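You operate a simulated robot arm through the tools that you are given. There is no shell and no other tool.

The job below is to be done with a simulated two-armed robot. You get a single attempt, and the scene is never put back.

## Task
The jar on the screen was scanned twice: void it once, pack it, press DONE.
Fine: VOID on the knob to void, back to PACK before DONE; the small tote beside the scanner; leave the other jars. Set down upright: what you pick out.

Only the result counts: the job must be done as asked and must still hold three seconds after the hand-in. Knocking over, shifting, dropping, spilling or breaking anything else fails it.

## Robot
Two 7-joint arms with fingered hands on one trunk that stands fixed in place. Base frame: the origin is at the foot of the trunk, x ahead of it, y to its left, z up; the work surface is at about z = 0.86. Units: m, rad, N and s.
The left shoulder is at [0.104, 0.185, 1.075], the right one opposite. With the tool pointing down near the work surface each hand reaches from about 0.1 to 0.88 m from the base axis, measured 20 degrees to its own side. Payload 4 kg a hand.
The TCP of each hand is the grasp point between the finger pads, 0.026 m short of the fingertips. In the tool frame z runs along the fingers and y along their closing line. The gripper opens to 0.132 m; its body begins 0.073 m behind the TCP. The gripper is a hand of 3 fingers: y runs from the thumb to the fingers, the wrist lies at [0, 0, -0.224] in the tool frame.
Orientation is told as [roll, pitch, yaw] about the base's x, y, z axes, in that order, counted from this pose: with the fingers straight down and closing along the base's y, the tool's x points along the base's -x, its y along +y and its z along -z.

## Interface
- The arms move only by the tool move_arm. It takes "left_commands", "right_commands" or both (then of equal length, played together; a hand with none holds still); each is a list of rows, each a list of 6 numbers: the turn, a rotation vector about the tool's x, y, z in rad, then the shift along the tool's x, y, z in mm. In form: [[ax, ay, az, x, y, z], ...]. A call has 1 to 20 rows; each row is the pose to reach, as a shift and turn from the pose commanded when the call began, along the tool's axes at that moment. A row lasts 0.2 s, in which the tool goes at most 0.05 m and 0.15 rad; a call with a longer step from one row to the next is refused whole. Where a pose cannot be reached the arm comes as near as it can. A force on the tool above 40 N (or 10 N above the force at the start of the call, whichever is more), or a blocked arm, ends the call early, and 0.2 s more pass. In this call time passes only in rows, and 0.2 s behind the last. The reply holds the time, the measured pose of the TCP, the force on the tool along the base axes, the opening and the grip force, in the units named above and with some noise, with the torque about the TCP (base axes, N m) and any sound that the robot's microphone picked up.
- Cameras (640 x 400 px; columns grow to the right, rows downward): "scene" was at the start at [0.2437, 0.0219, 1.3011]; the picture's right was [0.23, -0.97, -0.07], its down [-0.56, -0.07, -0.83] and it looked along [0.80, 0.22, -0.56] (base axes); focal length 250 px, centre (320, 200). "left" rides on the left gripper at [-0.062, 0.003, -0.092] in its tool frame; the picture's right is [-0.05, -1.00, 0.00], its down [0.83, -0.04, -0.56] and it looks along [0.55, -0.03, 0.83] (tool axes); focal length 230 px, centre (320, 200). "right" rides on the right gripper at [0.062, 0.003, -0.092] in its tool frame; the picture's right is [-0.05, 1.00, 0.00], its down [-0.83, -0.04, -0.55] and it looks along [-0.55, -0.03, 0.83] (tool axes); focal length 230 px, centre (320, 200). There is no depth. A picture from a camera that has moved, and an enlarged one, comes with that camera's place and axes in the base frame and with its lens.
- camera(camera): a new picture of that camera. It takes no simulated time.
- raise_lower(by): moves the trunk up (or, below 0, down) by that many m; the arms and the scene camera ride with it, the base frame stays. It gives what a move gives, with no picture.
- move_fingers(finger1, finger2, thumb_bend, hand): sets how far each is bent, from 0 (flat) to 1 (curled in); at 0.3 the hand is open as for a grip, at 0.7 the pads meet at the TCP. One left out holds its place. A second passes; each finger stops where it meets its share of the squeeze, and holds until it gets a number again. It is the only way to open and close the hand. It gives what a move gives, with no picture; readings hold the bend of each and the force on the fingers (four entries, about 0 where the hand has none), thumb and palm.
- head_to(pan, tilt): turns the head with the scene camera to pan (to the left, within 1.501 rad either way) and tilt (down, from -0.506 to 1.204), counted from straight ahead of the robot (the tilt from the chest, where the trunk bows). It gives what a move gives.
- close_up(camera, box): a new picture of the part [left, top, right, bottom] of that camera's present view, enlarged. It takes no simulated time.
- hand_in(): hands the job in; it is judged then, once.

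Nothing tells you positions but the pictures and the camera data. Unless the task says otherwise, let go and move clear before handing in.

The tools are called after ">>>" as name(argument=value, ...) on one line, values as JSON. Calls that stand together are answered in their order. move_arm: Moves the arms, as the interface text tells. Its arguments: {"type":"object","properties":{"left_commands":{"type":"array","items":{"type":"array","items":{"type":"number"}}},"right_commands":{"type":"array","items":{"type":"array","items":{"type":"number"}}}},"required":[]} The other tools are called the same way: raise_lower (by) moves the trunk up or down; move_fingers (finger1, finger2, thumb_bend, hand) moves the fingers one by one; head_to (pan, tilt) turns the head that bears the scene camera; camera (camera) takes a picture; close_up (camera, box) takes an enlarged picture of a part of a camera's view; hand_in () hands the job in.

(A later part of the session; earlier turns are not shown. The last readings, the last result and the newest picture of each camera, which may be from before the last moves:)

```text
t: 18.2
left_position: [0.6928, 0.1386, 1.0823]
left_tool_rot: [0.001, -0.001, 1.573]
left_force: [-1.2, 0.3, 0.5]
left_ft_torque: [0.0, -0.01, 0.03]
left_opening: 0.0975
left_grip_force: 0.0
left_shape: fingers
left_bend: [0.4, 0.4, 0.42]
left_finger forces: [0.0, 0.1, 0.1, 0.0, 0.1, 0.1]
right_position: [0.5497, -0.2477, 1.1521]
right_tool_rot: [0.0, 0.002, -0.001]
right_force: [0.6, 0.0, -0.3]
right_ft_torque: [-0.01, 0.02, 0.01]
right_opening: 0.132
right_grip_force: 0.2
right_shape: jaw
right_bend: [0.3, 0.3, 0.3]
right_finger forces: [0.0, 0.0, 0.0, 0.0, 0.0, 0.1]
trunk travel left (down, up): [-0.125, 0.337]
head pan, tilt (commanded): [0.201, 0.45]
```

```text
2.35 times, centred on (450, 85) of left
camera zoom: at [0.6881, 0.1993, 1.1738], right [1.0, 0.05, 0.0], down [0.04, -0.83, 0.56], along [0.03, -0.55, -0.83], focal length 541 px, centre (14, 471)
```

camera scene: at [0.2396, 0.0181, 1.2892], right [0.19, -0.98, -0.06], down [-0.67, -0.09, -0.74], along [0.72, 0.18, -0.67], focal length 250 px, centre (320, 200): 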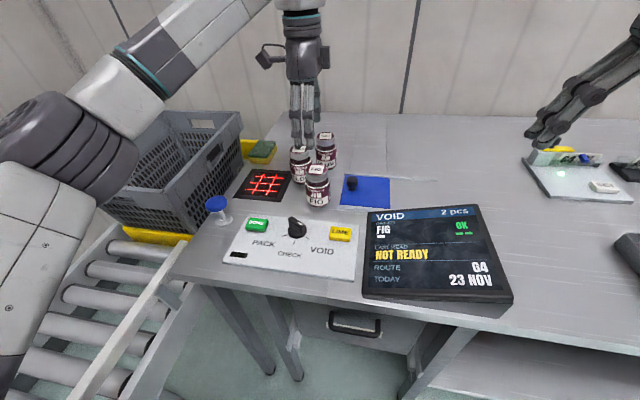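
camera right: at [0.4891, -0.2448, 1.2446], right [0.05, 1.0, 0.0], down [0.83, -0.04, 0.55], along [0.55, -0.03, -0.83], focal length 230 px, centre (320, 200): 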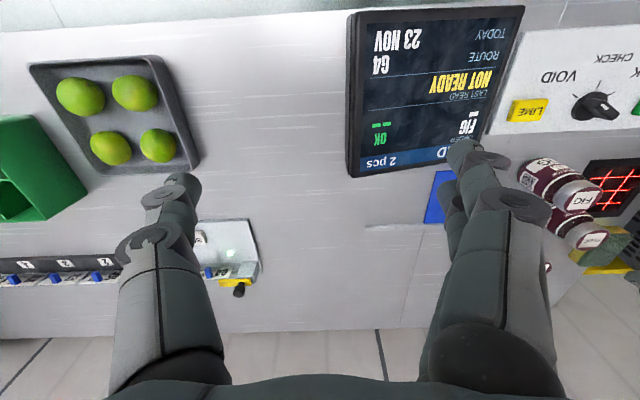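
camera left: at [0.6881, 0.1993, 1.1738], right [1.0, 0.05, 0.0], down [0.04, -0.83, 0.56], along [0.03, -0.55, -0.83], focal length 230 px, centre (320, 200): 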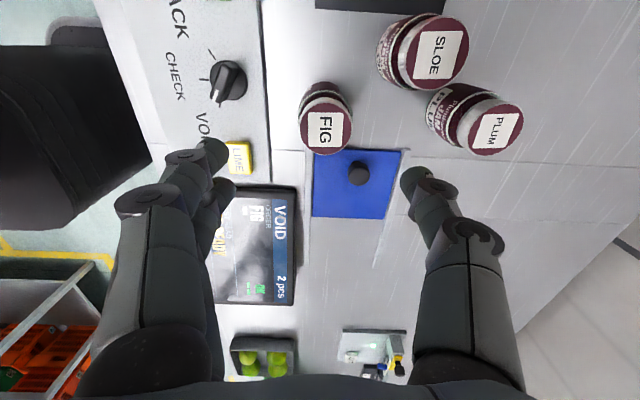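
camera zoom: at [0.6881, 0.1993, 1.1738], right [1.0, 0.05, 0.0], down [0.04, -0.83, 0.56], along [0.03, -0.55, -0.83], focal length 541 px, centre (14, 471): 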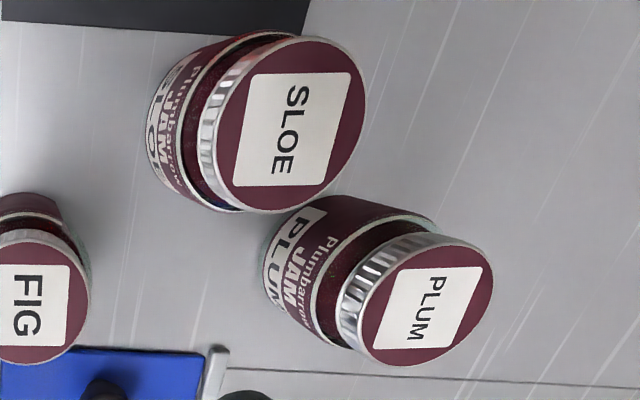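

FIG jar is at about (0.697, 0.138), SLOE (0.778, 0.200), PLUM (0.850, 0.147); barcode faces about −y. I'll centre on the FIG jar and descend around it.

>>> move_arm(left_commands=[[0, 0, -0.107, 0, -4, 5], [0, 0, -0.107, 0, -4, 35], [0, 0, -0.107, 0, -4, 65], [0, 0, -0.107, 0, -4, 95], [0, 0, -0.107, 0, -4, 110]])

>>> camera(camera="left")

>>> close_up(camera="scene", box=[250, 100, 390, 220])

```text
t: 19.4
left_position: [0.697, 0.1378, 0.9719]
left_tool_rot: [0.001, 0.001, 1.679]
left_force: [0.1, 1.0, 0.9]
left_ft_torque: [0.03, -0.01, -0.01]
left_opening: 0.0973
left_grip_force: 0.0
left_shape: fingers
left_bend: [0.4, 0.4, 0.42]
left_finger forces: [0.0, 0.0, 0.0, 0.0, 0.1, 0.0]
right_position: [0.5489, -0.2477, 1.1512]
right_tool_rot: [0.001, -0.001, -0.001]
right_force: [-0.6, 0.7, 0.3]
right_ft_torque: [0.0, 0.0, 0.0]
right_opening: 0.1321
right_grip_force: 0.1
right_shape: jaw
right_bend: [0.3, 0.3, 0.3]
right_finger forces: [0.2, 0.0, 0.1, 0.0, 0.0, 0.0]
trunk travel left (down, up): [-0.125, 0.337]
head pan, tilt (commanded): [0.201, 0.45]
```

```text
taken
camera left: at [0.6861, 0.1991, 1.0631], right [0.99, 0.16, 0.0], down [0.13, -0.82, 0.56], along [0.09, -0.55, -0.83], focal length 230 px, centre (320, 200)
```

left: 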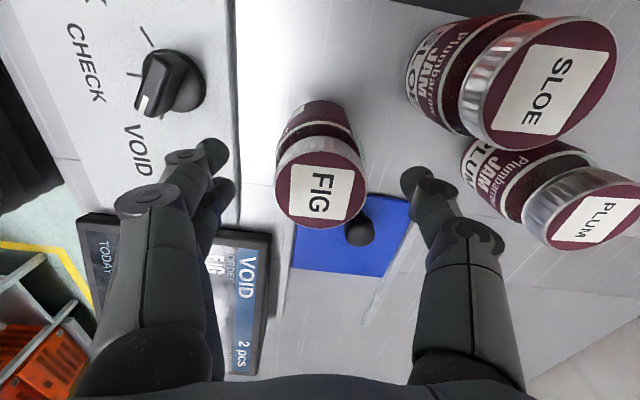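

```text
3.33 times, centred on (320, 160) of scene
camera zoom: at [0.2396, 0.0183, 1.2892], right [0.19, -0.98, -0.06], down [-0.67, -0.09, -0.74], along [0.72, 0.18, -0.67], focal length 832 px, centre (320, 333)
```

zoom: 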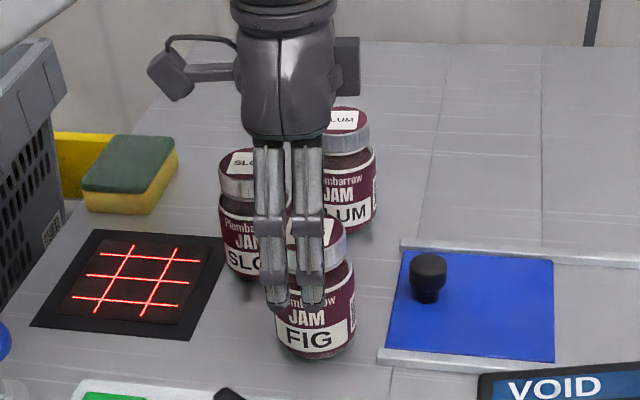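

Jar is centred between the fingers. Descending to grasp height (TCP z≈0.912).

>>> move_arm(left_commands=[[0, 0, 0, 0, 0, 20], [0, 0, 0, 0, 0, 40], [0, 0, 0, 0, 0, 60]])

>>> close_up(camera="scene", box=[250, 100, 390, 220])

>>> camera(camera="left")

```text
t: 20.2
left_position: [0.695, 0.1388, 0.9115]
left_tool_rot: [0.001, -0.002, 1.678]
left_force: [0.0, 0.5, 1.0]
left_ft_torque: [0.02, -0.02, 0.01]
left_opening: 0.0978
left_grip_force: 0.0
left_shape: fingers
left_bend: [0.4, 0.4, 0.42]
left_finger forces: [0.0, 0.0, 0.0, 0.0, 0.0, 0.1]
right_position: [0.5495, -0.2462, 1.1511]
right_tool_rot: [0.0, 0.0, -0.001]
right_force: [-0.9, -0.2, 0.6]
right_ft_torque: [-0.01, 0.01, -0.01]
right_opening: 0.1319
right_grip_force: 0.1
right_shape: jaw
right_bend: [0.3, 0.3, 0.3]
right_finger forces: [0.0, 0.0, 0.0, 0.0, 0.0, 0.1]
trunk travel left (down, up): [-0.125, 0.337]
head pan, tilt (commanded): [0.201, 0.45]
```

```text
3.33 times, centred on (320, 160) of scene
camera zoom: at [0.2398, 0.0184, 1.2892], right [0.19, -0.98, -0.06], down [-0.67, -0.09, -0.74], along [0.72, 0.18, -0.67], focal length 832 px, centre (320, 333)
```

zoom: 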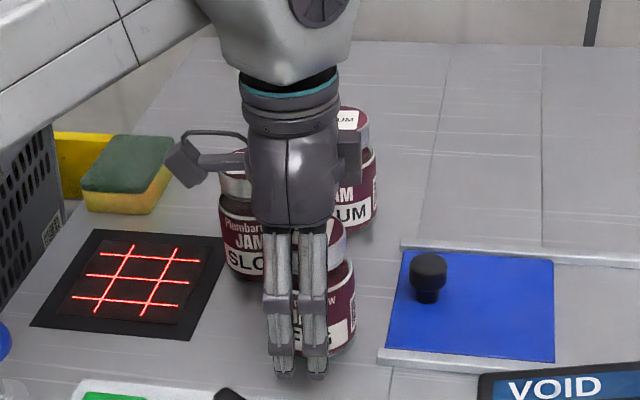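

```text
taken
camera left: at [0.6842, 0.1994, 1.0031], right [0.99, 0.16, 0.0], down [0.13, -0.82, 0.56], along [0.09, -0.55, -0.83], focal length 230 px, centre (320, 200)
```

left: 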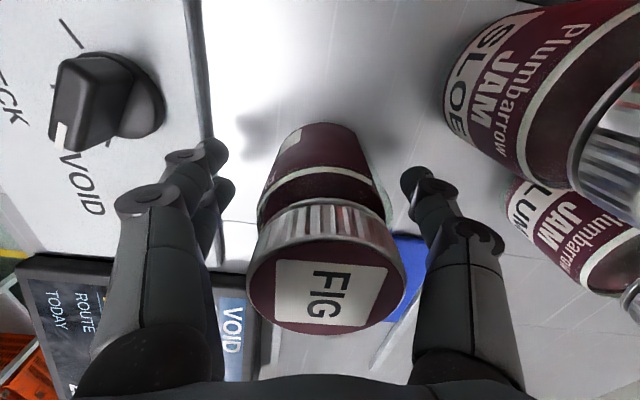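

Nothing touched. Closing on the jar.

>>> move_fingers(hand="left", finger1=0.7, finger2=0.7, thumb_bend=0.7)

>>> camera(camera="left")

```text
t: 21.2
left_position: [0.696, 0.1392, 0.9117]
left_tool_rot: [-0.001, 0.001, 1.678]
left_force: [0.7, 0.6, 0.5]
left_ft_torque: [0.03, 0.01, 0.0]
left_opening: 0.0522
left_grip_force: 19.5
left_shape: fingers
left_bend: [0.55, 0.53, 0.6]
left_finger forces: [9.4, 10.0, 0.0, 0.0, 19.5, 0.1]
right_position: [0.5496, -0.2483, 1.1516]
right_tool_rot: [0.0, 0.0, 0.001]
right_force: [0.1, -0.6, 0.6]
right_ft_torque: [-0.02, 0.01, -0.02]
right_opening: 0.1319
right_grip_force: 0.0
right_shape: jaw
right_bend: [0.3, 0.3, 0.3]
right_finger forces: [0.0, 0.0, 0.0, 0.1, 0.0, 0.0]
trunk travel left (down, up): [-0.125, 0.337]
head pan, tilt (commanded): [0.201, 0.45]
```

```text
taken
camera left: at [0.6842, 0.1993, 1.0034], right [0.99, 0.16, 0.0], down [0.13, -0.82, 0.56], along [0.09, -0.55, -0.83], focal length 230 px, centre (320, 200)
```

left: 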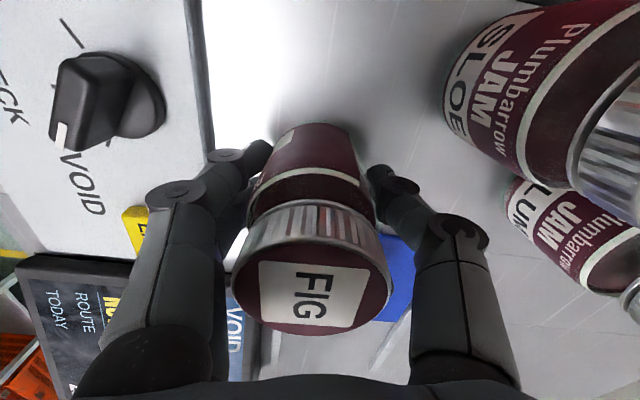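

The jar is held with 19.5 N. I'll lift it straight up, well clear of the others.

>>> move_arm(left_commands=[[0, 0, 0, 0, 0, -10], [0, 0, 0, 0, 0, -35], [0, 0, 0, 0, 0, -65], [0, 0, 0, 0, 0, -95], [0, 0, 0, 0, 0, -125], [0, 0, 0, 0, 0, -150], [0, 0, 0, 0, 0, -170]])

>>> camera(camera="left")

>>> camera(camera="scene")

>>> camera(camera="right")

```text
t: 22.8
left_position: [0.6972, 0.137, 1.0825]
left_tool_rot: [-0.001, 0.0, 1.678]
left_force: [-0.4, 0.2, -3.7]
left_ft_torque: [0.05, 0.0, -0.03]
left_opening: 0.0524
left_grip_force: 19.0
left_shape: fingers
left_bend: [0.55, 0.53, 0.6]
left_finger forces: [9.5, 9.8, 0.1, 0.0, 19.4, 0.0]
right_position: [0.549, -0.2468, 1.1525]
right_tool_rot: [0.001, -0.001, 0.0]
right_force: [0.2, -0.3, -0.3]
right_ft_torque: [0.01, 0.0, 0.0]
right_opening: 0.1319
right_grip_force: 0.1
right_shape: jaw
right_bend: [0.3, 0.3, 0.3]
right_finger forces: [0.0, 0.0, 0.0, 0.0, 0.1, 0.1]
trunk travel left (down, up): [-0.125, 0.337]
head pan, tilt (commanded): [0.201, 0.45]
```

```text
taken
camera left: at [0.6846, 0.198, 1.1745], right [0.99, 0.16, 0.0], down [0.13, -0.82, 0.56], along [0.09, -0.55, -0.83], focal length 230 px, centre (320, 200)
```

left: 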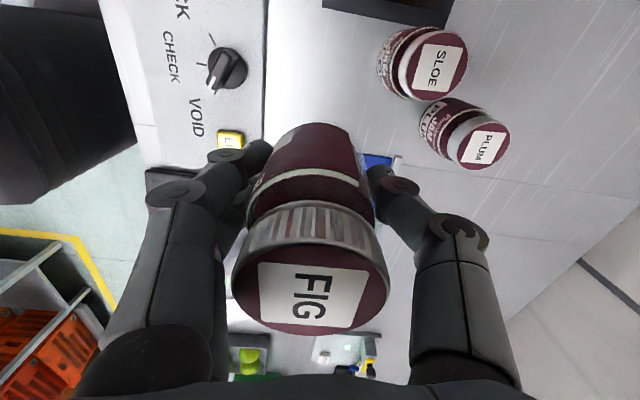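

```text
taken
camera scene: at [0.2394, 0.018, 1.2893], right [0.19, -0.98, -0.06], down [-0.67, -0.09, -0.74], along [0.72, 0.18, -0.67], focal length 250 px, centre (320, 200)
```

scene: 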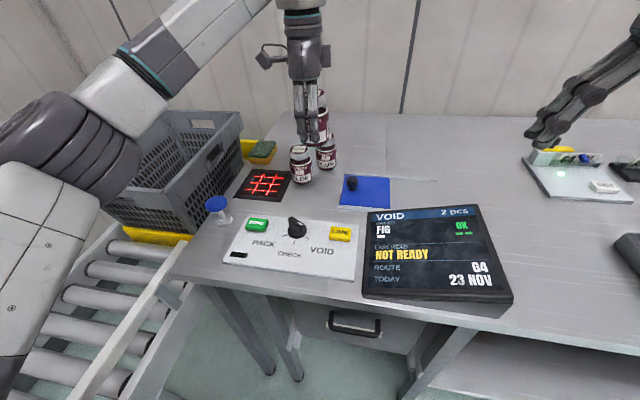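

```text
taken
camera right: at [0.489, -0.2449, 1.2447], right [0.05, 1.0, 0.0], down [0.83, -0.04, 0.56], along [0.55, -0.03, -0.83], focal length 230 px, centre (320, 200)
```

right: 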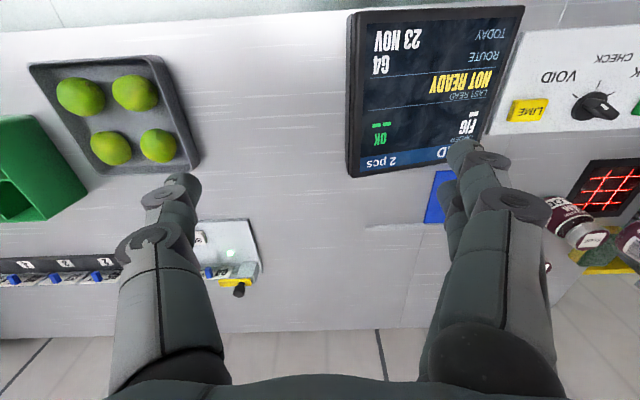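

The jar lifts cleanly (about 0.35 kg). I'll yaw the hand back to 0, which should turn the barcode toward the robot so the scene camera can see it.

>>> move_arm(left_commands=[[0, 0, 0.14, 0, 0, 0], [0, 0, 0.28, 0, 0, 0], [0, 0, 0.42, 0, 0, 0], [0, 0, 0.56, 0, 0, 0], [0, 0, 0.7, 0, 0, 0], [0, 0, 0.84, 0, 0, 0], [0, 0, 0.98, 0, 0, 0], [0, 0, 1.12, 0, 0, 0], [0, 0, 1.26, 0, 0, 0], [0, 0, 1.4, 0, 0, 0], [0, 0, 1.54, 0, 0, 0], [0, 0, 1.678, 0, 0, 0]])

>>> camera(camera="scene")

>>> close_up(camera="scene", box=[270, 40, 390, 160])

```text
t: 25.4
left_position: [0.6947, 0.1382, 1.0824]
left_tool_rot: [0.0, 0.0, -0.003]
left_force: [0.8, -0.2, -3.2]
left_ft_torque: [-0.03, -0.04, -0.02]
left_opening: 0.0524
left_grip_force: 18.4
left_shape: fingers
left_bend: [0.55, 0.53, 0.6]
left_finger forces: [9.5, 9.8, 0.1, 0.1, 19.5, 0.0]
right_position: [0.5503, -0.2476, 1.1518]
right_tool_rot: [-0.001, -0.001, -0.001]
right_force: [1.4, 0.0, 0.6]
right_ft_torque: [0.0, 0.02, -0.03]
right_opening: 0.1317
right_grip_force: 0.1
right_shape: jaw
right_bend: [0.3, 0.3, 0.3]
right_finger forces: [0.1, 0.0, 0.0, 0.0, 0.1, 0.0]
trunk travel left (down, up): [-0.125, 0.337]
head pan, tilt (commanded): [0.201, 0.45]
```

```text
taken
camera scene: at [0.2399, 0.0182, 1.2892], right [0.19, -0.98, -0.06], down [-0.67, -0.09, -0.74], along [0.72, 0.18, -0.67], focal length 250 px, centre (320, 200)
```

scene: 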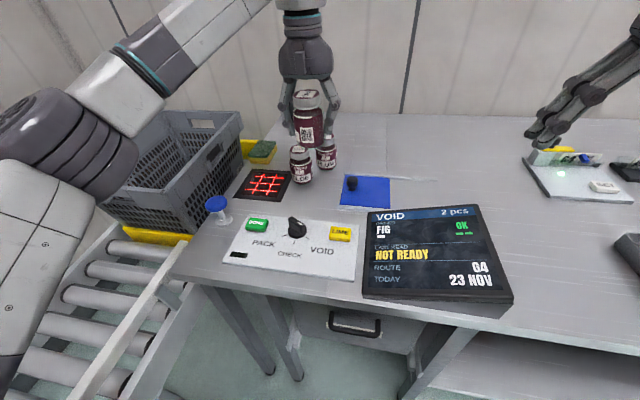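

```text
3.33 times, centred on (330, 100) of scene
camera zoom: at [0.2399, 0.0182, 1.2892], right [0.19, -0.98, -0.06], down [-0.67, -0.09, -0.74], along [0.72, 0.18, -0.67], focal length 832 px, centre (287, 533)
```

zoom: 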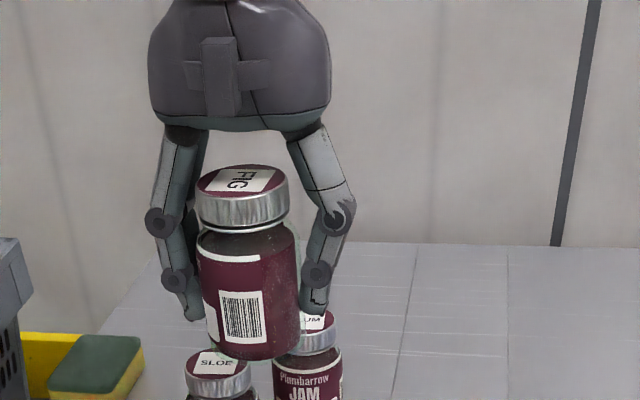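

The barcode faces the robot, about 22 mm below the TCP — good. I'll pitch the hand up (fingers forward) so the barcode faces downward, while still away from the scanner.

>>> move_arm(left_commands=[[0, -0.136, 0, 0, 0, -5], [0, -0.271, 0, 0, 0, -10], [0, -0.407, 0, 0, 0, -15], [0, -0.542, 0, 0, 0, -20], [0, -0.678, 0, 0, 0, -20], [0, -0.813, 0, 0, 0, -20], [0, -0.949, 0, 0, 0, -20], [0, -1.084, 0, 0, 0, -20], [0, -1.22, 0, 0, 0, -20]])

>>> camera(camera="scene")

>>> camera(camera="left")

>>> camera(camera="right")

```text
t: 27.4
left_position: [0.6963, 0.1375, 1.1014]
left_tool_rot: [-0.002, -1.222, 0.002]
left_force: [0.3, -0.3, -3.3]
left_ft_torque: [0.0, -0.02, -0.01]
left_opening: 0.052
left_grip_force: 19.7
left_shape: fingers
left_bend: [0.55, 0.53, 0.61]
left_finger forces: [9.4, 9.8, 0.0, 0.1, 19.1, 0.0]
right_position: [0.5503, -0.2471, 1.1514]
right_tool_rot: [0.0, 0.001, 0.0]
right_force: [-0.4, -0.8, -0.6]
right_ft_torque: [-0.01, -0.02, 0.0]
right_opening: 0.1321
right_grip_force: 0.0
right_shape: jaw
right_bend: [0.3, 0.3, 0.3]
right_finger forces: [0.0, 0.0, 0.0, 0.0, 0.1, 0.0]
trunk travel left (down, up): [-0.125, 0.337]
head pan, tilt (commanded): [0.201, 0.45]
```

```text
taken
camera scene: at [0.24, 0.0185, 1.2891], right [0.19, -0.98, -0.06], down [-0.67, -0.09, -0.74], along [0.72, 0.18, -0.67], focal length 250 px, centre (320, 200)
```

scene: 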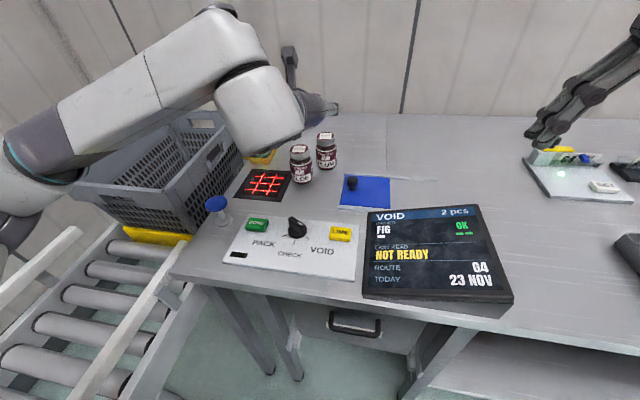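

```text
taken
camera left: at [0.6293, 0.1405, 1.1912], right [0.02, -1.0, 0.05], down [-0.81, -0.04, -0.59], along [0.59, -0.03, -0.81], focal length 230 px, centre (320, 200)
```

left: 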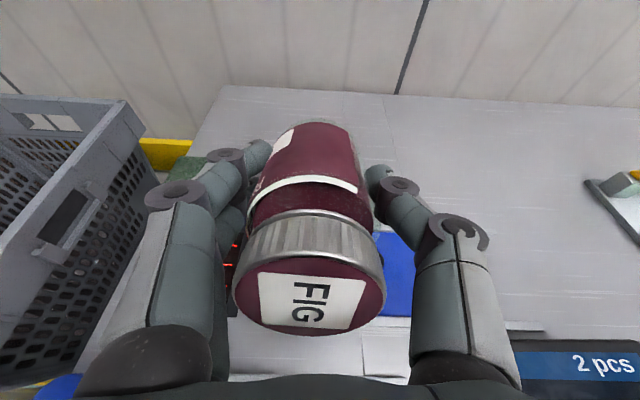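

```text
taken
camera right: at [0.4895, -0.2443, 1.2444], right [0.05, 1.0, 0.0], down [0.83, -0.04, 0.55], along [0.55, -0.03, -0.83], focal length 230 px, centre (320, 200)
```

right: 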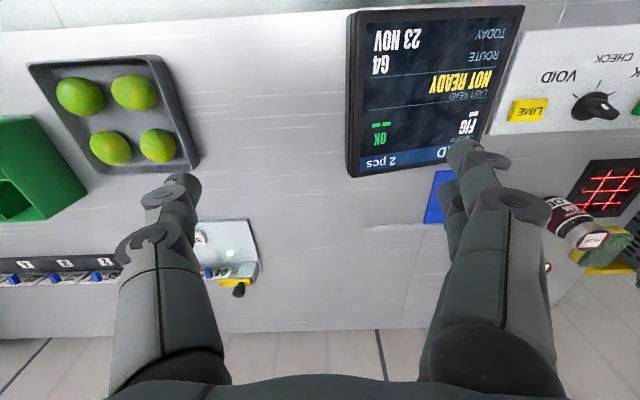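

The jar is tilted with its barcode down and held well. I'll move it over the scanner, starting fairly high, and check for a read.

>>> move_arm(left_commands=[[0, 0, 0, 4, 29, 13], [0, 0, 0, 8, 58, 26], [0, 0, 0, 12, 88, 39], [0, 0, 0, 16, 117, 52], [0, 0, 0, 20, 147, 65], [0, 0, 0, 25, 176, 77]])

>>> camera(camera="scene")

>>> camera(camera="left")

>>> close_up(camera="scene", box=[360, 190, 520, 300])

```text
t: 28.8
left_position: [0.7604, 0.3144, 1.0505]
left_tool_rot: [-0.001, -1.221, 0.001]
left_force: [0.5, 0.4, -3.7]
left_ft_torque: [-0.02, 0.0, -0.03]
left_opening: 0.0524
left_grip_force: 19.1
left_shape: fingers
left_bend: [0.55, 0.52, 0.61]
left_finger forces: [9.2, 9.8, 0.0, 0.0, 19.1, 0.0]
right_position: [0.5513, -0.2456, 1.1514]
right_tool_rot: [-0.003, 0.001, 0.0]
right_force: [-1.0, 0.3, 0.3]
right_ft_torque: [-0.02, 0.02, -0.01]
right_opening: 0.1319
right_grip_force: 0.0
right_shape: jaw
right_bend: [0.3, 0.3, 0.3]
right_finger forces: [0.0, 0.0, 0.0, 0.0, 0.0, 0.0]
trunk travel left (down, up): [-0.125, 0.337]
head pan, tilt (commanded): [0.201, 0.45]
```

```text
taken
camera scene: at [0.24, 0.0193, 1.2891], right [0.19, -0.98, -0.06], down [-0.67, -0.09, -0.74], along [0.72, 0.18, -0.67], focal length 250 px, centre (320, 200)
```

scene: 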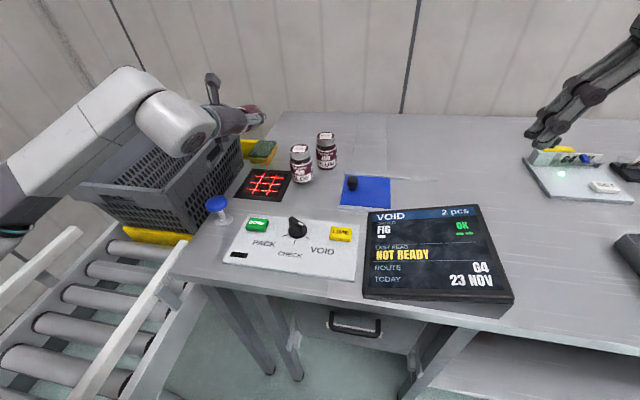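

```text
taken
camera left: at [0.6936, 0.3169, 1.1404], right [0.02, -1.0, 0.05], down [-0.81, -0.04, -0.59], along [0.59, -0.03, -0.81], focal length 230 px, centre (320, 200)
```

left: 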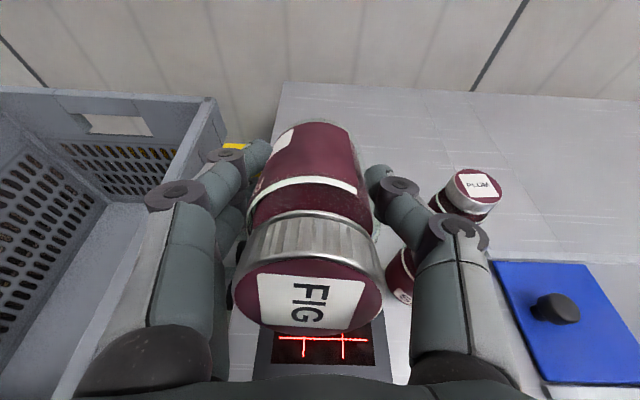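

```text
3.64 times, centred on (440, 245) of scene
camera zoom: at [0.24, 0.0193, 1.2891], right [0.19, -0.98, -0.06], down [-0.67, -0.09, -0.74], along [0.72, 0.18, -0.67], focal length 908 px, centre (-116, 36)
```

zoom: 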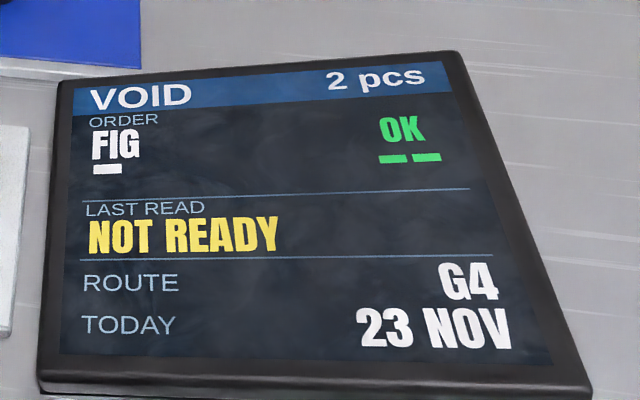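

No read yet at ~15 cm above the glass. I'll come lower, keeping clear of the tote rim and the SLOE jar.

>>> move_arm(left_commands=[[0, 0, 0, 24, -5, 7], [0, 0, 0, 48, -9, 14]])

>>> camera(camera="left")

>>> camera(camera="scene")

```text
t: 29.4
left_position: [0.7563, 0.3056, 1.0015]
left_tool_rot: [-0.001, -1.217, 0.002]
left_force: [-0.2, -0.1, -3.4]
left_ft_torque: [-0.05, -0.02, 0.0]
left_opening: 0.0522
left_grip_force: 18.7
left_shape: fingers
left_bend: [0.55, 0.52, 0.61]
left_finger forces: [9.2, 9.8, 0.0, 0.0, 19.2, 0.0]
right_position: [0.5509, -0.2464, 1.1514]
right_tool_rot: [0.0, 0.004, 0.0]
right_force: [0.1, 0.2, -0.4]
right_ft_torque: [0.03, 0.0, 0.03]
right_opening: 0.1321
right_grip_force: 0.2
right_shape: jaw
right_bend: [0.3, 0.3, 0.3]
right_finger forces: [0.1, 0.0, 0.1, 0.1, 0.1, 0.0]
trunk travel left (down, up): [-0.125, 0.337]
head pan, tilt (commanded): [0.201, 0.45]
```

```text
taken
camera left: at [0.6897, 0.309, 1.0899], right [0.02, -1.0, 0.05], down [-0.81, -0.04, -0.59], along [0.59, -0.03, -0.81], focal length 230 px, centre (320, 200)
```

left: 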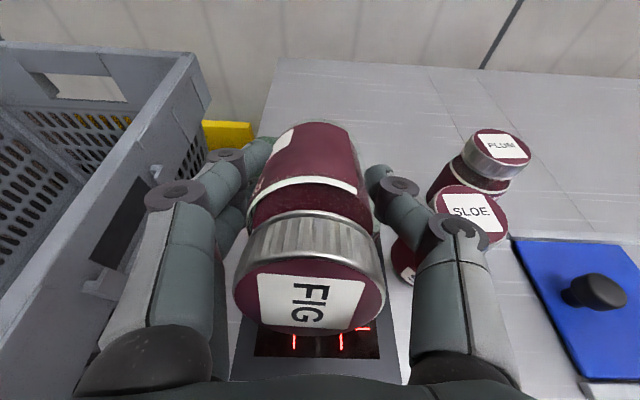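

```text
taken
camera scene: at [0.2402, 0.0184, 1.2891], right [0.19, -0.98, -0.06], down [-0.67, -0.09, -0.74], along [0.72, 0.18, -0.67], focal length 250 px, centre (320, 200)
```

scene: 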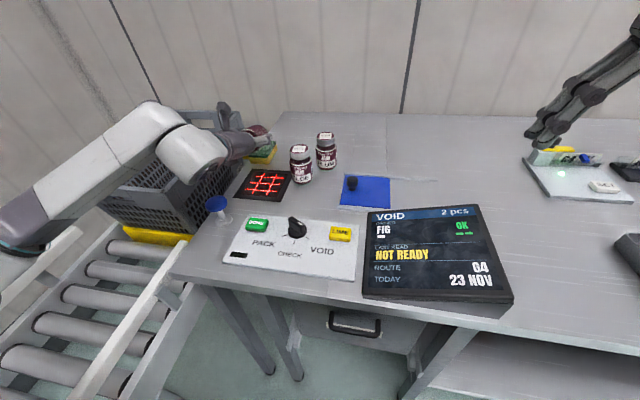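

No read at ~10 cm; clearances to the tote rim and SLOE jar look fine. Going lower to about 6 cm above the glass.

>>> move_arm(left_commands=[[0, 0, 0, 22, 0, 8], [0, 0, 0, 43, 0, 16]])

>>> camera(camera="scene")

>>> camera(camera="left")

```text
t: 30.0
left_position: [0.7576, 0.3067, 0.9554]
left_tool_rot: [-0.002, -1.22, 0.002]
left_force: [0.5, 0.7, -3.6]
left_ft_torque: [0.0, -0.01, -0.01]
left_opening: 0.0523
left_grip_force: 18.9
left_shape: fingers
left_bend: [0.55, 0.52, 0.61]
left_finger forces: [9.2, 9.9, 0.1, 0.1, 19.2, 0.0]
right_position: [0.5502, -0.2478, 1.1515]
right_tool_rot: [-0.001, 0.001, 0.0]
right_force: [-0.8, 0.3, 0.4]
right_ft_torque: [0.04, 0.01, -0.01]
right_opening: 0.1317
right_grip_force: 0.1
right_shape: jaw
right_bend: [0.3, 0.3, 0.3]
right_finger forces: [0.0, 0.0, 0.1, 0.0, 0.0, 0.0]
trunk travel left (down, up): [-0.125, 0.337]
head pan, tilt (commanded): [0.201, 0.45]
```

```text
taken
camera scene: at [0.2401, 0.0185, 1.2891], right [0.19, -0.98, -0.06], down [-0.67, -0.09, -0.74], along [0.72, 0.18, -0.67], focal length 250 px, centre (320, 200)
```

scene: 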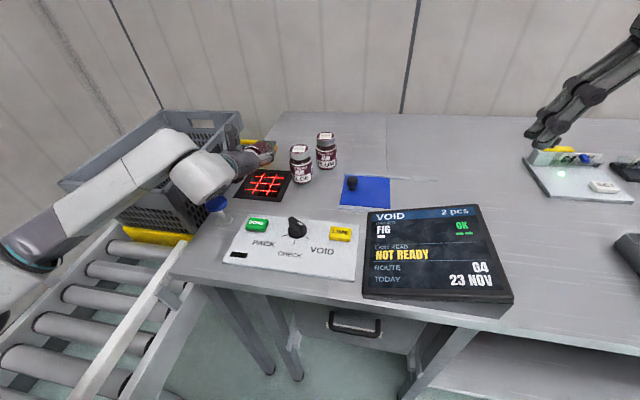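

```text
taken
camera left: at [0.6899, 0.3095, 1.0438], right [0.02, -1.0, 0.05], down [-0.81, -0.04, -0.59], along [0.59, -0.03, -0.81], focal length 230 px, centre (320, 200)
```

left: 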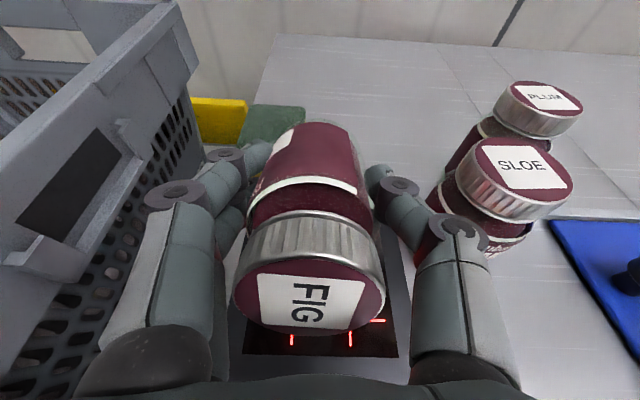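

>>> close_up(camera="scene", box=[180, 110, 340, 230])

>>> close_up(camera="scene", box=[360, 190, 520, 300])

>>> close_up(camera="right", box=[540, 100, 640, 200])

```text
3.33 times, centred on (260, 170) of scene
camera zoom: at [0.2401, 0.0185, 1.2891], right [0.19, -0.98, -0.06], down [-0.67, -0.09, -0.74], along [0.72, 0.18, -0.67], focal length 832 px, centre (520, 300)
```

zoom: 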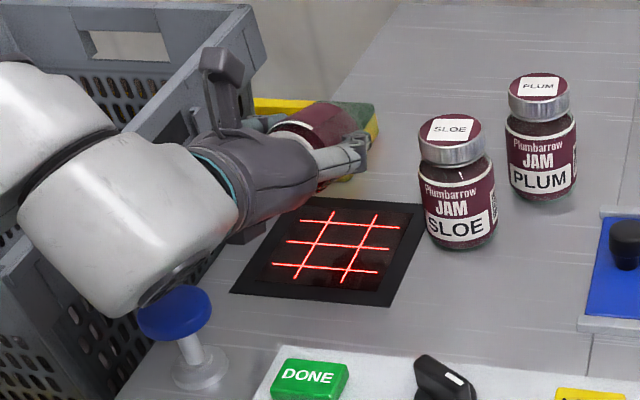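

```text
3.64 times, centred on (440, 245) of scene
camera zoom: at [0.2401, 0.0185, 1.2891], right [0.19, -0.98, -0.06], down [-0.67, -0.09, -0.74], along [0.72, 0.18, -0.67], focal length 908 px, centre (-116, 36)
```

zoom: 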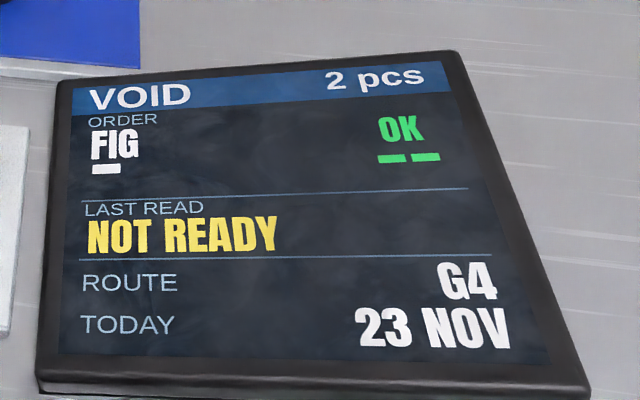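

```text
4.00 times, centred on (590, 150) of right
camera zoom: at [0.4896, -0.2444, 1.2443], right [0.05, 1.0, 0.0], down [0.83, -0.04, 0.55], along [0.55, -0.03, -0.83], focal length 920 px, centre (-760, 400)
```

zoom: 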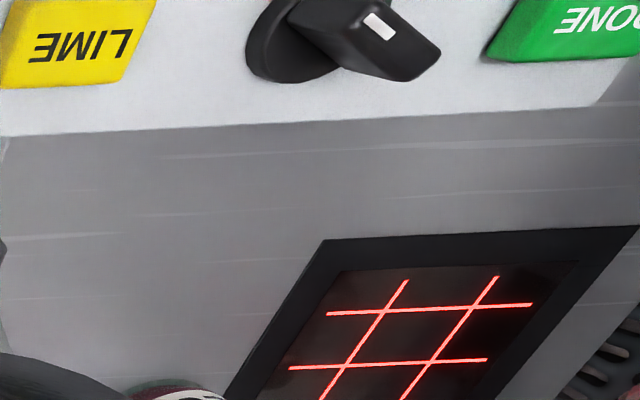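

The jar sits over the scanner but no beep yet. I'll roll by 8° so the barcode faces squarely down and dwell for a second.

>>> move_arm(left_commands=[[0, 0, 0.07, 0, 0, 0], [0, 0, 0.14, 0, 0, 0], [0, 0, 0.14, 0, 0, 0], [0, 0, 0.14, 0, 0, 0], [0, 0, 0.14, 0, 0, 0]])

>>> close_up(camera="scene", box=[360, 190, 520, 300])

>>> camera(camera="left")

```text
t: 31.2
left_position: [0.7578, 0.3065, 0.9554]
left_tool_rot: [0.363, -1.192, -0.387]
left_force: [-0.6, -0.8, -3.1]
left_ft_torque: [0.02, 0.02, -0.01]
left_opening: 0.0521
left_grip_force: 18.7
left_shape: fingers
left_bend: [0.55, 0.52, 0.61]
left_finger forces: [9.2, 9.7, 0.0, 0.0, 19.3, 0.0]
right_position: [0.5497, -0.2469, 1.1525]
right_tool_rot: [0.0, 0.0, -0.001]
right_force: [0.4, 0.2, -0.4]
right_ft_torque: [0.04, -0.02, 0.0]
right_opening: 0.132
right_grip_force: 0.1
right_shape: jaw
right_bend: [0.3, 0.3, 0.3]
right_finger forces: [0.1, 0.0, 0.1, 0.0, 0.0, 0.1]
trunk travel left (down, up): [-0.125, 0.337]
head pan, tilt (commanded): [0.201, 0.45]
```

```text
3.64 times, centred on (440, 245) of scene
camera zoom: at [0.2399, 0.0184, 1.2892], right [0.19, -0.98, -0.06], down [-0.67, -0.09, -0.74], along [0.72, 0.18, -0.67], focal length 908 px, centre (-116, 36)
```

zoom: 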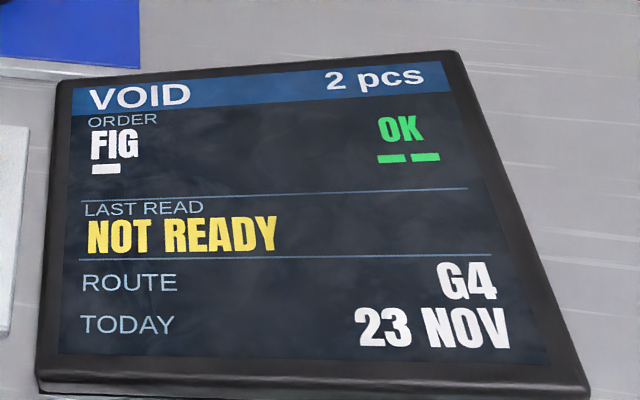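

```text
taken
camera left: at [0.6898, 0.3001, 1.044], right [-0.03, -1.0, -0.08], down [-0.81, 0.07, -0.59], along [0.59, 0.05, -0.81], focal length 230 px, centre (320, 200)
```

left: 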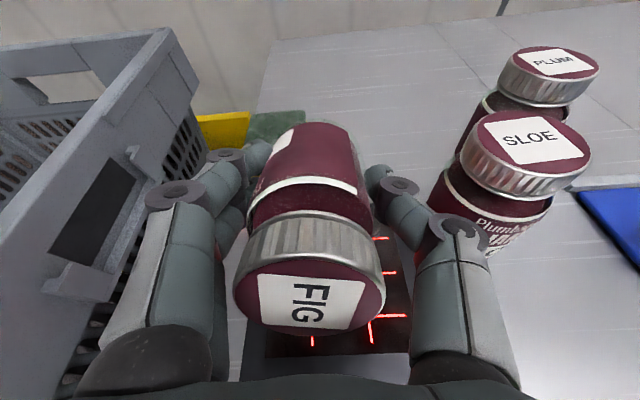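

Still no read. Before trying other poses, I'll inspect the remaining devices for anything explaining "NOT READY".

>>> close_up(camera="right", box=[0, 200, 290, 320])

>>> close_up(camera="scene", box=[500, 120, 640, 260])

>>> close_up(camera="scene", box=[190, 180, 370, 290])

>>> close_up(camera="left", box=[220, 180, 440, 400])

```text
2.21 times, centred on (145, 260) of right
camera zoom: at [0.4894, -0.2445, 1.2445], right [0.05, 1.0, 0.0], down [0.83, -0.04, 0.55], along [0.55, -0.03, -0.83], focal length 508 px, centre (706, 68)
```

zoom: 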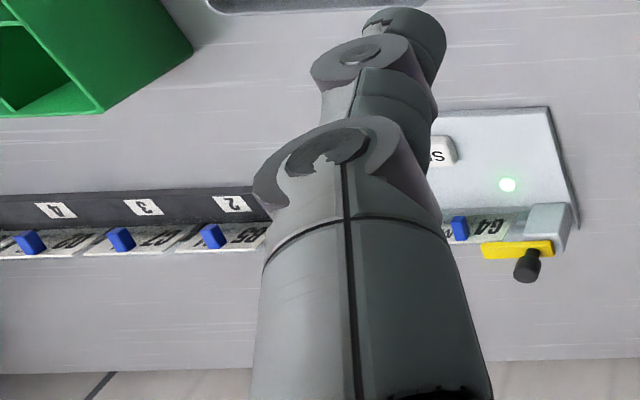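

```text
2.86 times, centred on (570, 190) of scene
camera zoom: at [0.2399, 0.0184, 1.2892], right [0.19, -0.98, -0.06], down [-0.67, -0.09, -0.74], along [0.72, 0.18, -0.67], focal length 713 px, centre (-394, 229)
```

zoom: 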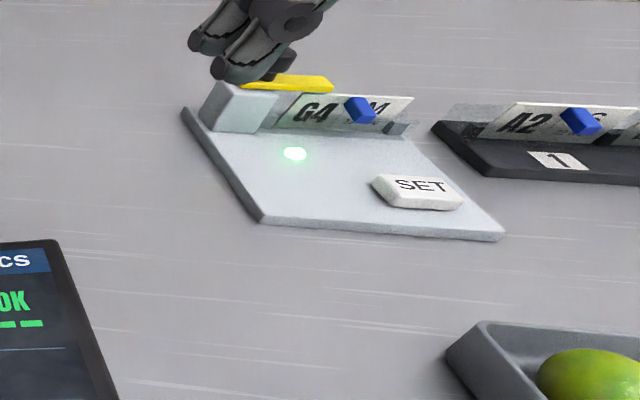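

```text
3.56 times, centred on (280, 235) of scene
camera zoom: at [0.2399, 0.0184, 1.2892], right [0.19, -0.98, -0.06], down [-0.67, -0.09, -0.74], along [0.72, 0.18, -0.67], focal length 887 px, centre (462, 76)
```

zoom: 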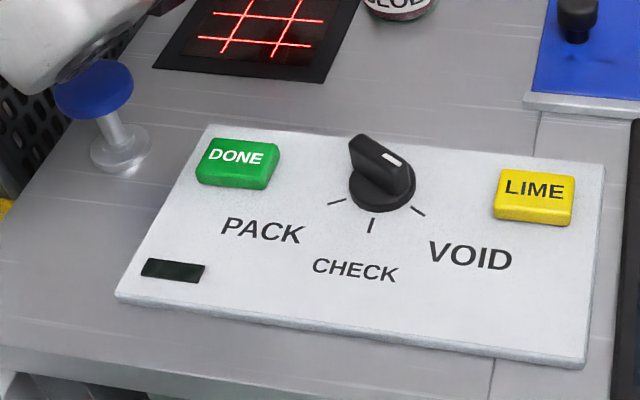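

```text
1.82 times, centred on (330, 290) of left
camera zoom: at [0.6898, 0.3001, 1.044], right [-0.03, -1.0, -0.08], down [-0.81, 0.07, -0.59], along [0.59, 0.05, -0.81], focal length 418 px, centre (302, 36)
```

zoom: 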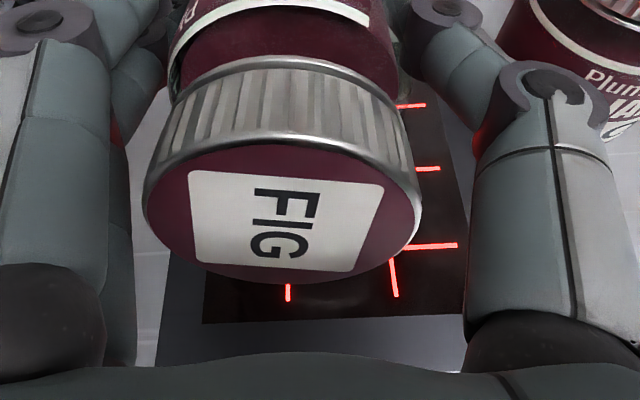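

>>> close_up(camera="scene", box=[180, 150, 260, 230])

>>> head_to(pan=0.6, tilt=0.5)

>>> camera(camera="scene")

```text
5.00 times, centred on (220, 190) of scene
camera zoom: at [0.2399, 0.0184, 1.2892], right [0.19, -0.98, -0.06], down [-0.67, -0.09, -0.74], along [0.72, 0.18, -0.67], focal length 1248 px, centre (820, 250)
```

zoom: 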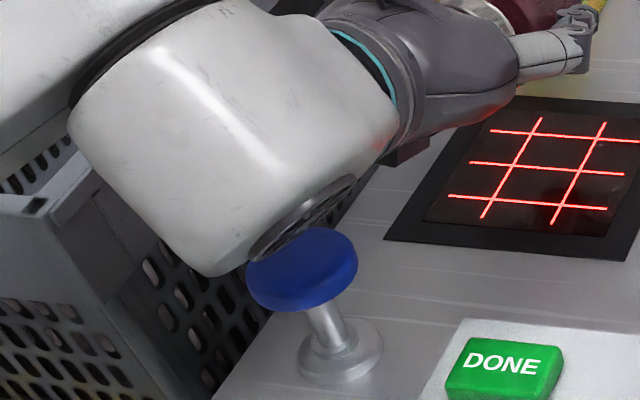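

```text
t: 32.1
left_position: [0.7572, 0.3064, 0.955]
left_tool_rot: [0.362, -1.192, -0.387]
left_force: [0.2, -0.3, -3.9]
left_ft_torque: [-0.02, -0.01, 0.0]
left_opening: 0.0523
left_grip_force: 18.8
left_shape: fingers
left_bend: [0.55, 0.52, 0.61]
left_finger forces: [9.2, 9.8, 0.0, 0.0, 19.4, 0.0]
right_position: [0.5503, -0.2466, 1.1505]
right_tool_rot: [0.0, 0.001, 0.002]
right_force: [0.2, -0.2, -0.4]
right_ft_torque: [-0.04, -0.01, 0.03]
right_opening: 0.132
right_grip_force: 0.0
right_shape: jaw
right_bend: [0.3, 0.3, 0.3]
right_finger forces: [0.0, 0.0, 0.0, 0.0, 0.0, 0.0]
trunk travel left (down, up): [-0.125, 0.337]
head pan, tilt (commanded): [0.6, 0.499]
```

```text
taken
camera scene: at [0.2243, 0.0514, 1.2891], right [0.54, -0.83, -0.16], down [-0.63, -0.27, -0.73], along [0.56, 0.5, -0.67], focal length 250 px, centre (320, 200)
```

scene: 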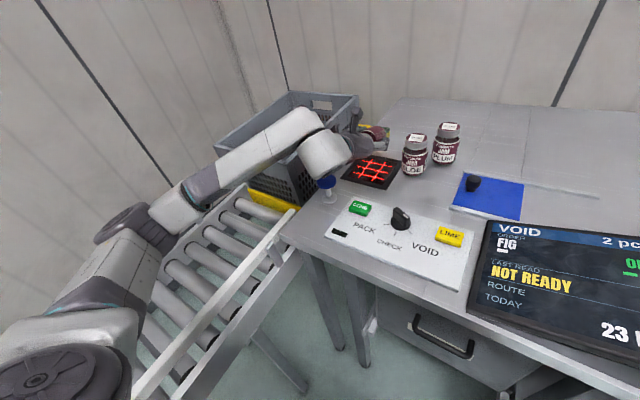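

The laser grid is centred at about (0.748, 0.300); the barcode is aimed at it but tilted 20°. I'll bring the hand closer to horizontal (10° tilt), coming slightly from the right to stay clear of the blue stamp.

>>> move_arm(left_commands=[[-0.069, -0.0345, -0.017, 3, -3, -4], [-0.138, -0.069, -0.034, 7, -5, -9], [-0.207, -0.1035, -0.051, 10, -8, -13], [-0.276, -0.138, -0.068, 13.5, -10.5, -17.5]])

>>> camera(camera="scene")

>>> close_up(camera="scene", box=[280, 90, 480, 230])

>>> camera(camera="left")

```text
t: 33.1
left_position: [0.7473, 0.2901, 0.9539]
left_tool_rot: [0.485, -1.261, -0.4]
left_force: [-0.5, -0.1, -3.0]
left_ft_torque: [0.02, 0.0, 0.01]
left_opening: 0.052
left_grip_force: 18.6
left_shape: fingers
left_bend: [0.55, 0.52, 0.61]
left_finger forces: [8.9, 9.6, 0.0, 0.0, 19.0, 0.1]
left hand out of reach, approached as far as the arm can: row 2, 3, 4
right_position: [0.5507, -0.247, 1.1499]
right_tool_rot: [0.0, -0.001, 0.001]
right_force: [0.4, -0.3, -0.8]
right_ft_torque: [0.0, 0.0, 0.0]
right_opening: 0.1319
right_grip_force: 0.0
right_shape: jaw
right_bend: [0.3, 0.3, 0.3]
right_finger forces: [0.0, 0.0, 0.0, 0.0, 0.0, 0.1]
trunk travel left (down, up): [-0.125, 0.337]
head pan, tilt (commanded): [0.6, 0.499]
```

```text
taken
camera scene: at [0.2244, 0.0513, 1.2891], right [0.54, -0.82, -0.16], down [-0.63, -0.27, -0.73], along [0.56, 0.5, -0.67], focal length 250 px, centre (320, 200)
```

scene: 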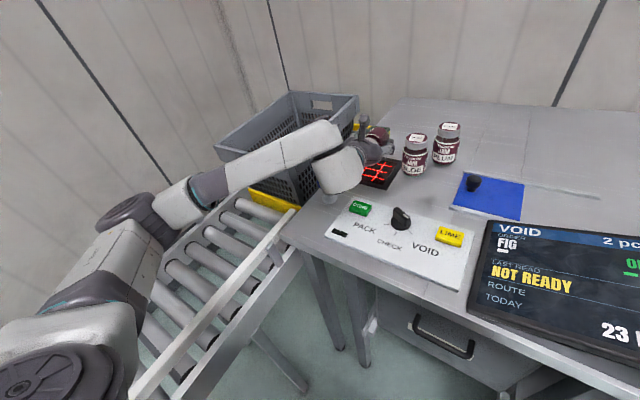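

```text
2.86 times, centred on (380, 160) of scene
camera zoom: at [0.2244, 0.0513, 1.2891], right [0.54, -0.82, -0.16], down [-0.63, -0.27, -0.73], along [0.56, 0.5, -0.67], focal length 713 px, centre (149, 314)
```

zoom: 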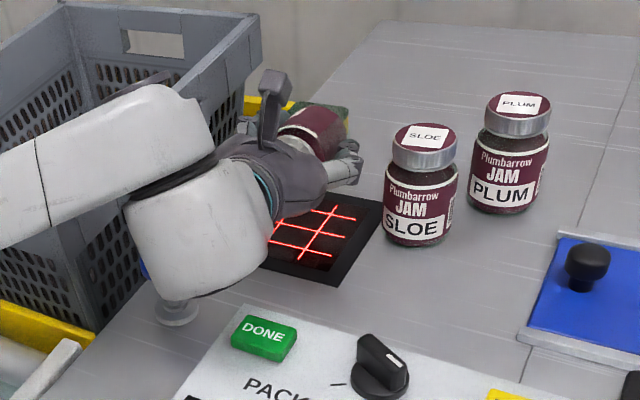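

```text
taken
camera left: at [0.6754, 0.2781, 1.0374], right [0.08, -0.99, -0.09], down [-0.76, 0.0, -0.65], along [0.64, 0.12, -0.76], focal length 230 px, centre (320, 200)
```

left: 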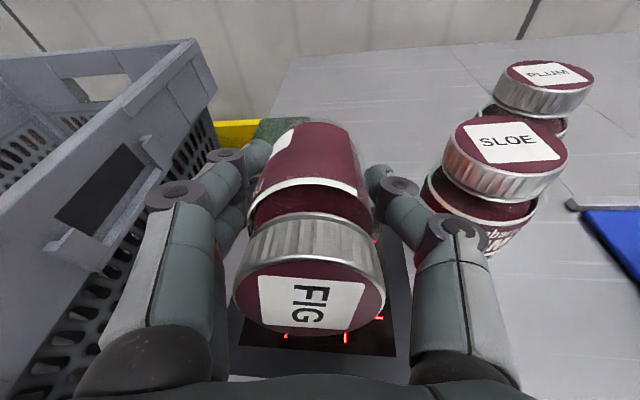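

The arm hit a reach limit there and still no read. I'll bring the right hand's camera around as a side view to check the barcode and clearances.

>>> move_arm(right_commands=[[0, 0, -0.145, -7, 15, 8], [0, 0, -0.29, -14, 30, 17], [0, 0, -0.435, -21, 45, 25], [0, 0, -0.58, -28, 60, 33], [0, 0, -0.725, -35, 75, 42], [0, 0, -0.87, -42, 90, 50], [0, 0, -1.015, -49, 105, 58], [0, 0, -1.16, -56, 120, 67], [0, 0, -1.3, -60, 130, 75]])

>>> move_arm(right_commands=[[0, -0.14, 0, 0, 0, 0], [0, -0.28, 0, 0, 0, 0], [0, -0.42, 0, 0, 0, 0], [0, -0.56, 0, 0, 0, 0], [0, -0.66, 0, 0, 0, 0]])

>>> camera(camera="right")

>>> camera(camera="scene")

```text
t: 35.1
left_position: [0.7489, 0.2903, 0.9545]
left_tool_rot: [0.483, -1.26, -0.401]
left_force: [-0.9, -0.6, -3.2]
left_ft_torque: [0.0, 0.03, -0.02]
left_opening: 0.052
left_grip_force: 19.1
left_shape: fingers
left_bend: [0.55, 0.52, 0.61]
left_finger forces: [9.1, 9.4, 0.1, 0.1, 18.9, 0.1]
right_position: [0.6094, -0.1181, 1.0762]
right_tool_rot: [-0.002, -0.001, 1.305]
right_force: [-0.3, -0.5, -0.1]
right_ft_torque: [0.02, 0.0, -0.02]
right_opening: 0.1319
right_grip_force: 0.1
right_shape: jaw
right_bend: [0.3, 0.3, 0.3]
right_finger forces: [0.1, 0.0, 0.0, 0.0, 0.0, 0.0]
trunk travel left (down, up): [-0.125, 0.337]
head pan, tilt (commanded): [0.6, 0.499]
```

```text
t: 36.3
left_position: [0.7468, 0.2923, 0.9538]
left_tool_rot: [0.483, -1.259, -0.403]
left_force: [0.5, 0.6, -4.1]
left_ft_torque: [-0.02, 0.01, 0.01]
left_opening: 0.0521
left_grip_force: 18.8
left_shape: fingers
left_bend: [0.55, 0.52, 0.61]
left_finger forces: [9.0, 9.5, 0.1, 0.1, 18.9, 0.0]
right_position: [0.6083, -0.1186, 1.0765]
right_tool_rot: [-0.001, -0.661, 1.3]
right_force: [-0.1, -0.2, -0.1]
right_ft_torque: [-0.05, 0.0, 0.0]
right_opening: 0.1318
right_grip_force: 0.0
right_shape: jaw
right_bend: [0.3, 0.3, 0.3]
right_finger forces: [0.1, 0.0, 0.0, 0.0, 0.1, 0.1]
trunk travel left (down, up): [-0.125, 0.337]
head pan, tilt (commanded): [0.6, 0.499]
```

```text
taken
camera right: at [0.5781, -0.2196, 1.1123], right [-0.95, 0.31, 0.03], down [0.13, 0.29, 0.95], along [0.28, 0.91, -0.32], focal length 230 px, centre (320, 200)
```

right: 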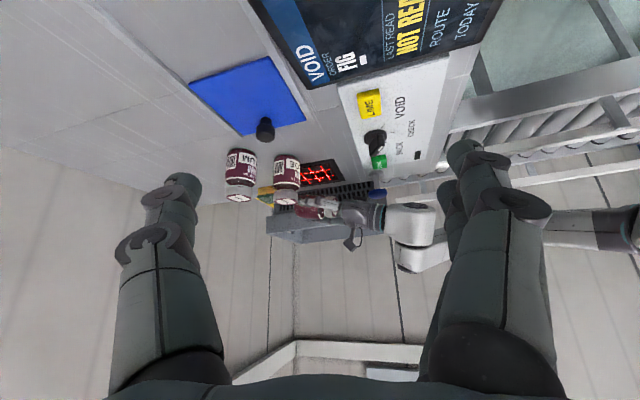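

```text
taken
camera scene: at [0.2242, 0.0511, 1.2892], right [0.54, -0.82, -0.16], down [-0.63, -0.27, -0.73], along [0.56, 0.5, -0.67], focal length 250 px, centre (320, 200)
```

scene: 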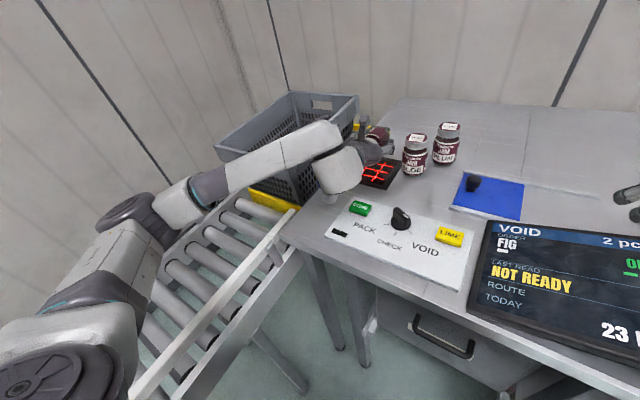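

>>> close_up(camera="right", box=[260, 140, 450, 260])

>>> close_up(camera="right", box=[270, 150, 350, 220])

```text
3.33 times, centred on (355, 200) of right
camera zoom: at [0.5781, -0.2196, 1.1123], right [-0.95, 0.31, 0.03], down [0.13, 0.29, 0.95], along [0.28, 0.91, -0.32], focal length 767 px, centre (203, 200)
```

zoom: 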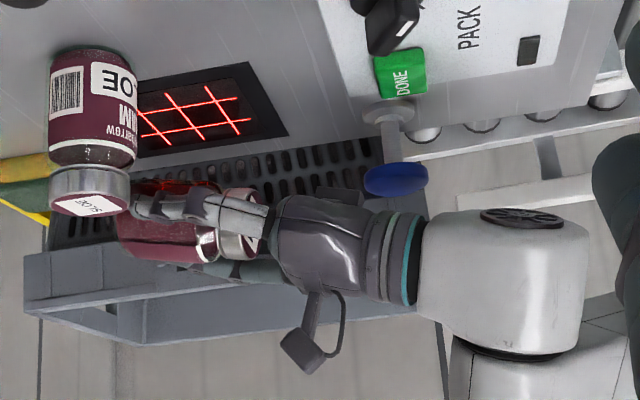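

```text
5.71 times, centred on (310, 185) of right
camera zoom: at [0.5781, -0.2196, 1.1123], right [-0.95, 0.31, 0.03], down [0.13, 0.29, 0.95], along [0.28, 0.91, -0.32], focal length 1315 px, centre (377, 286)
```

zoom: 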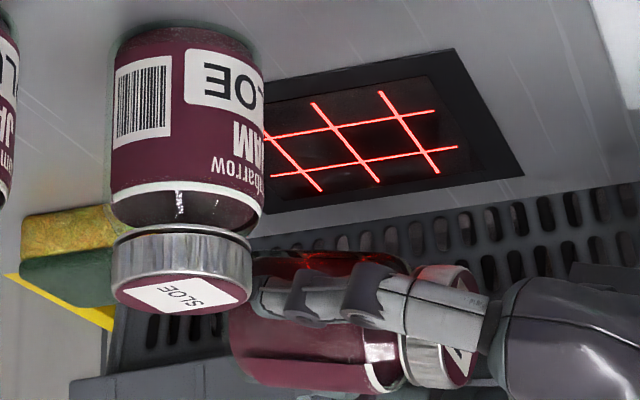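

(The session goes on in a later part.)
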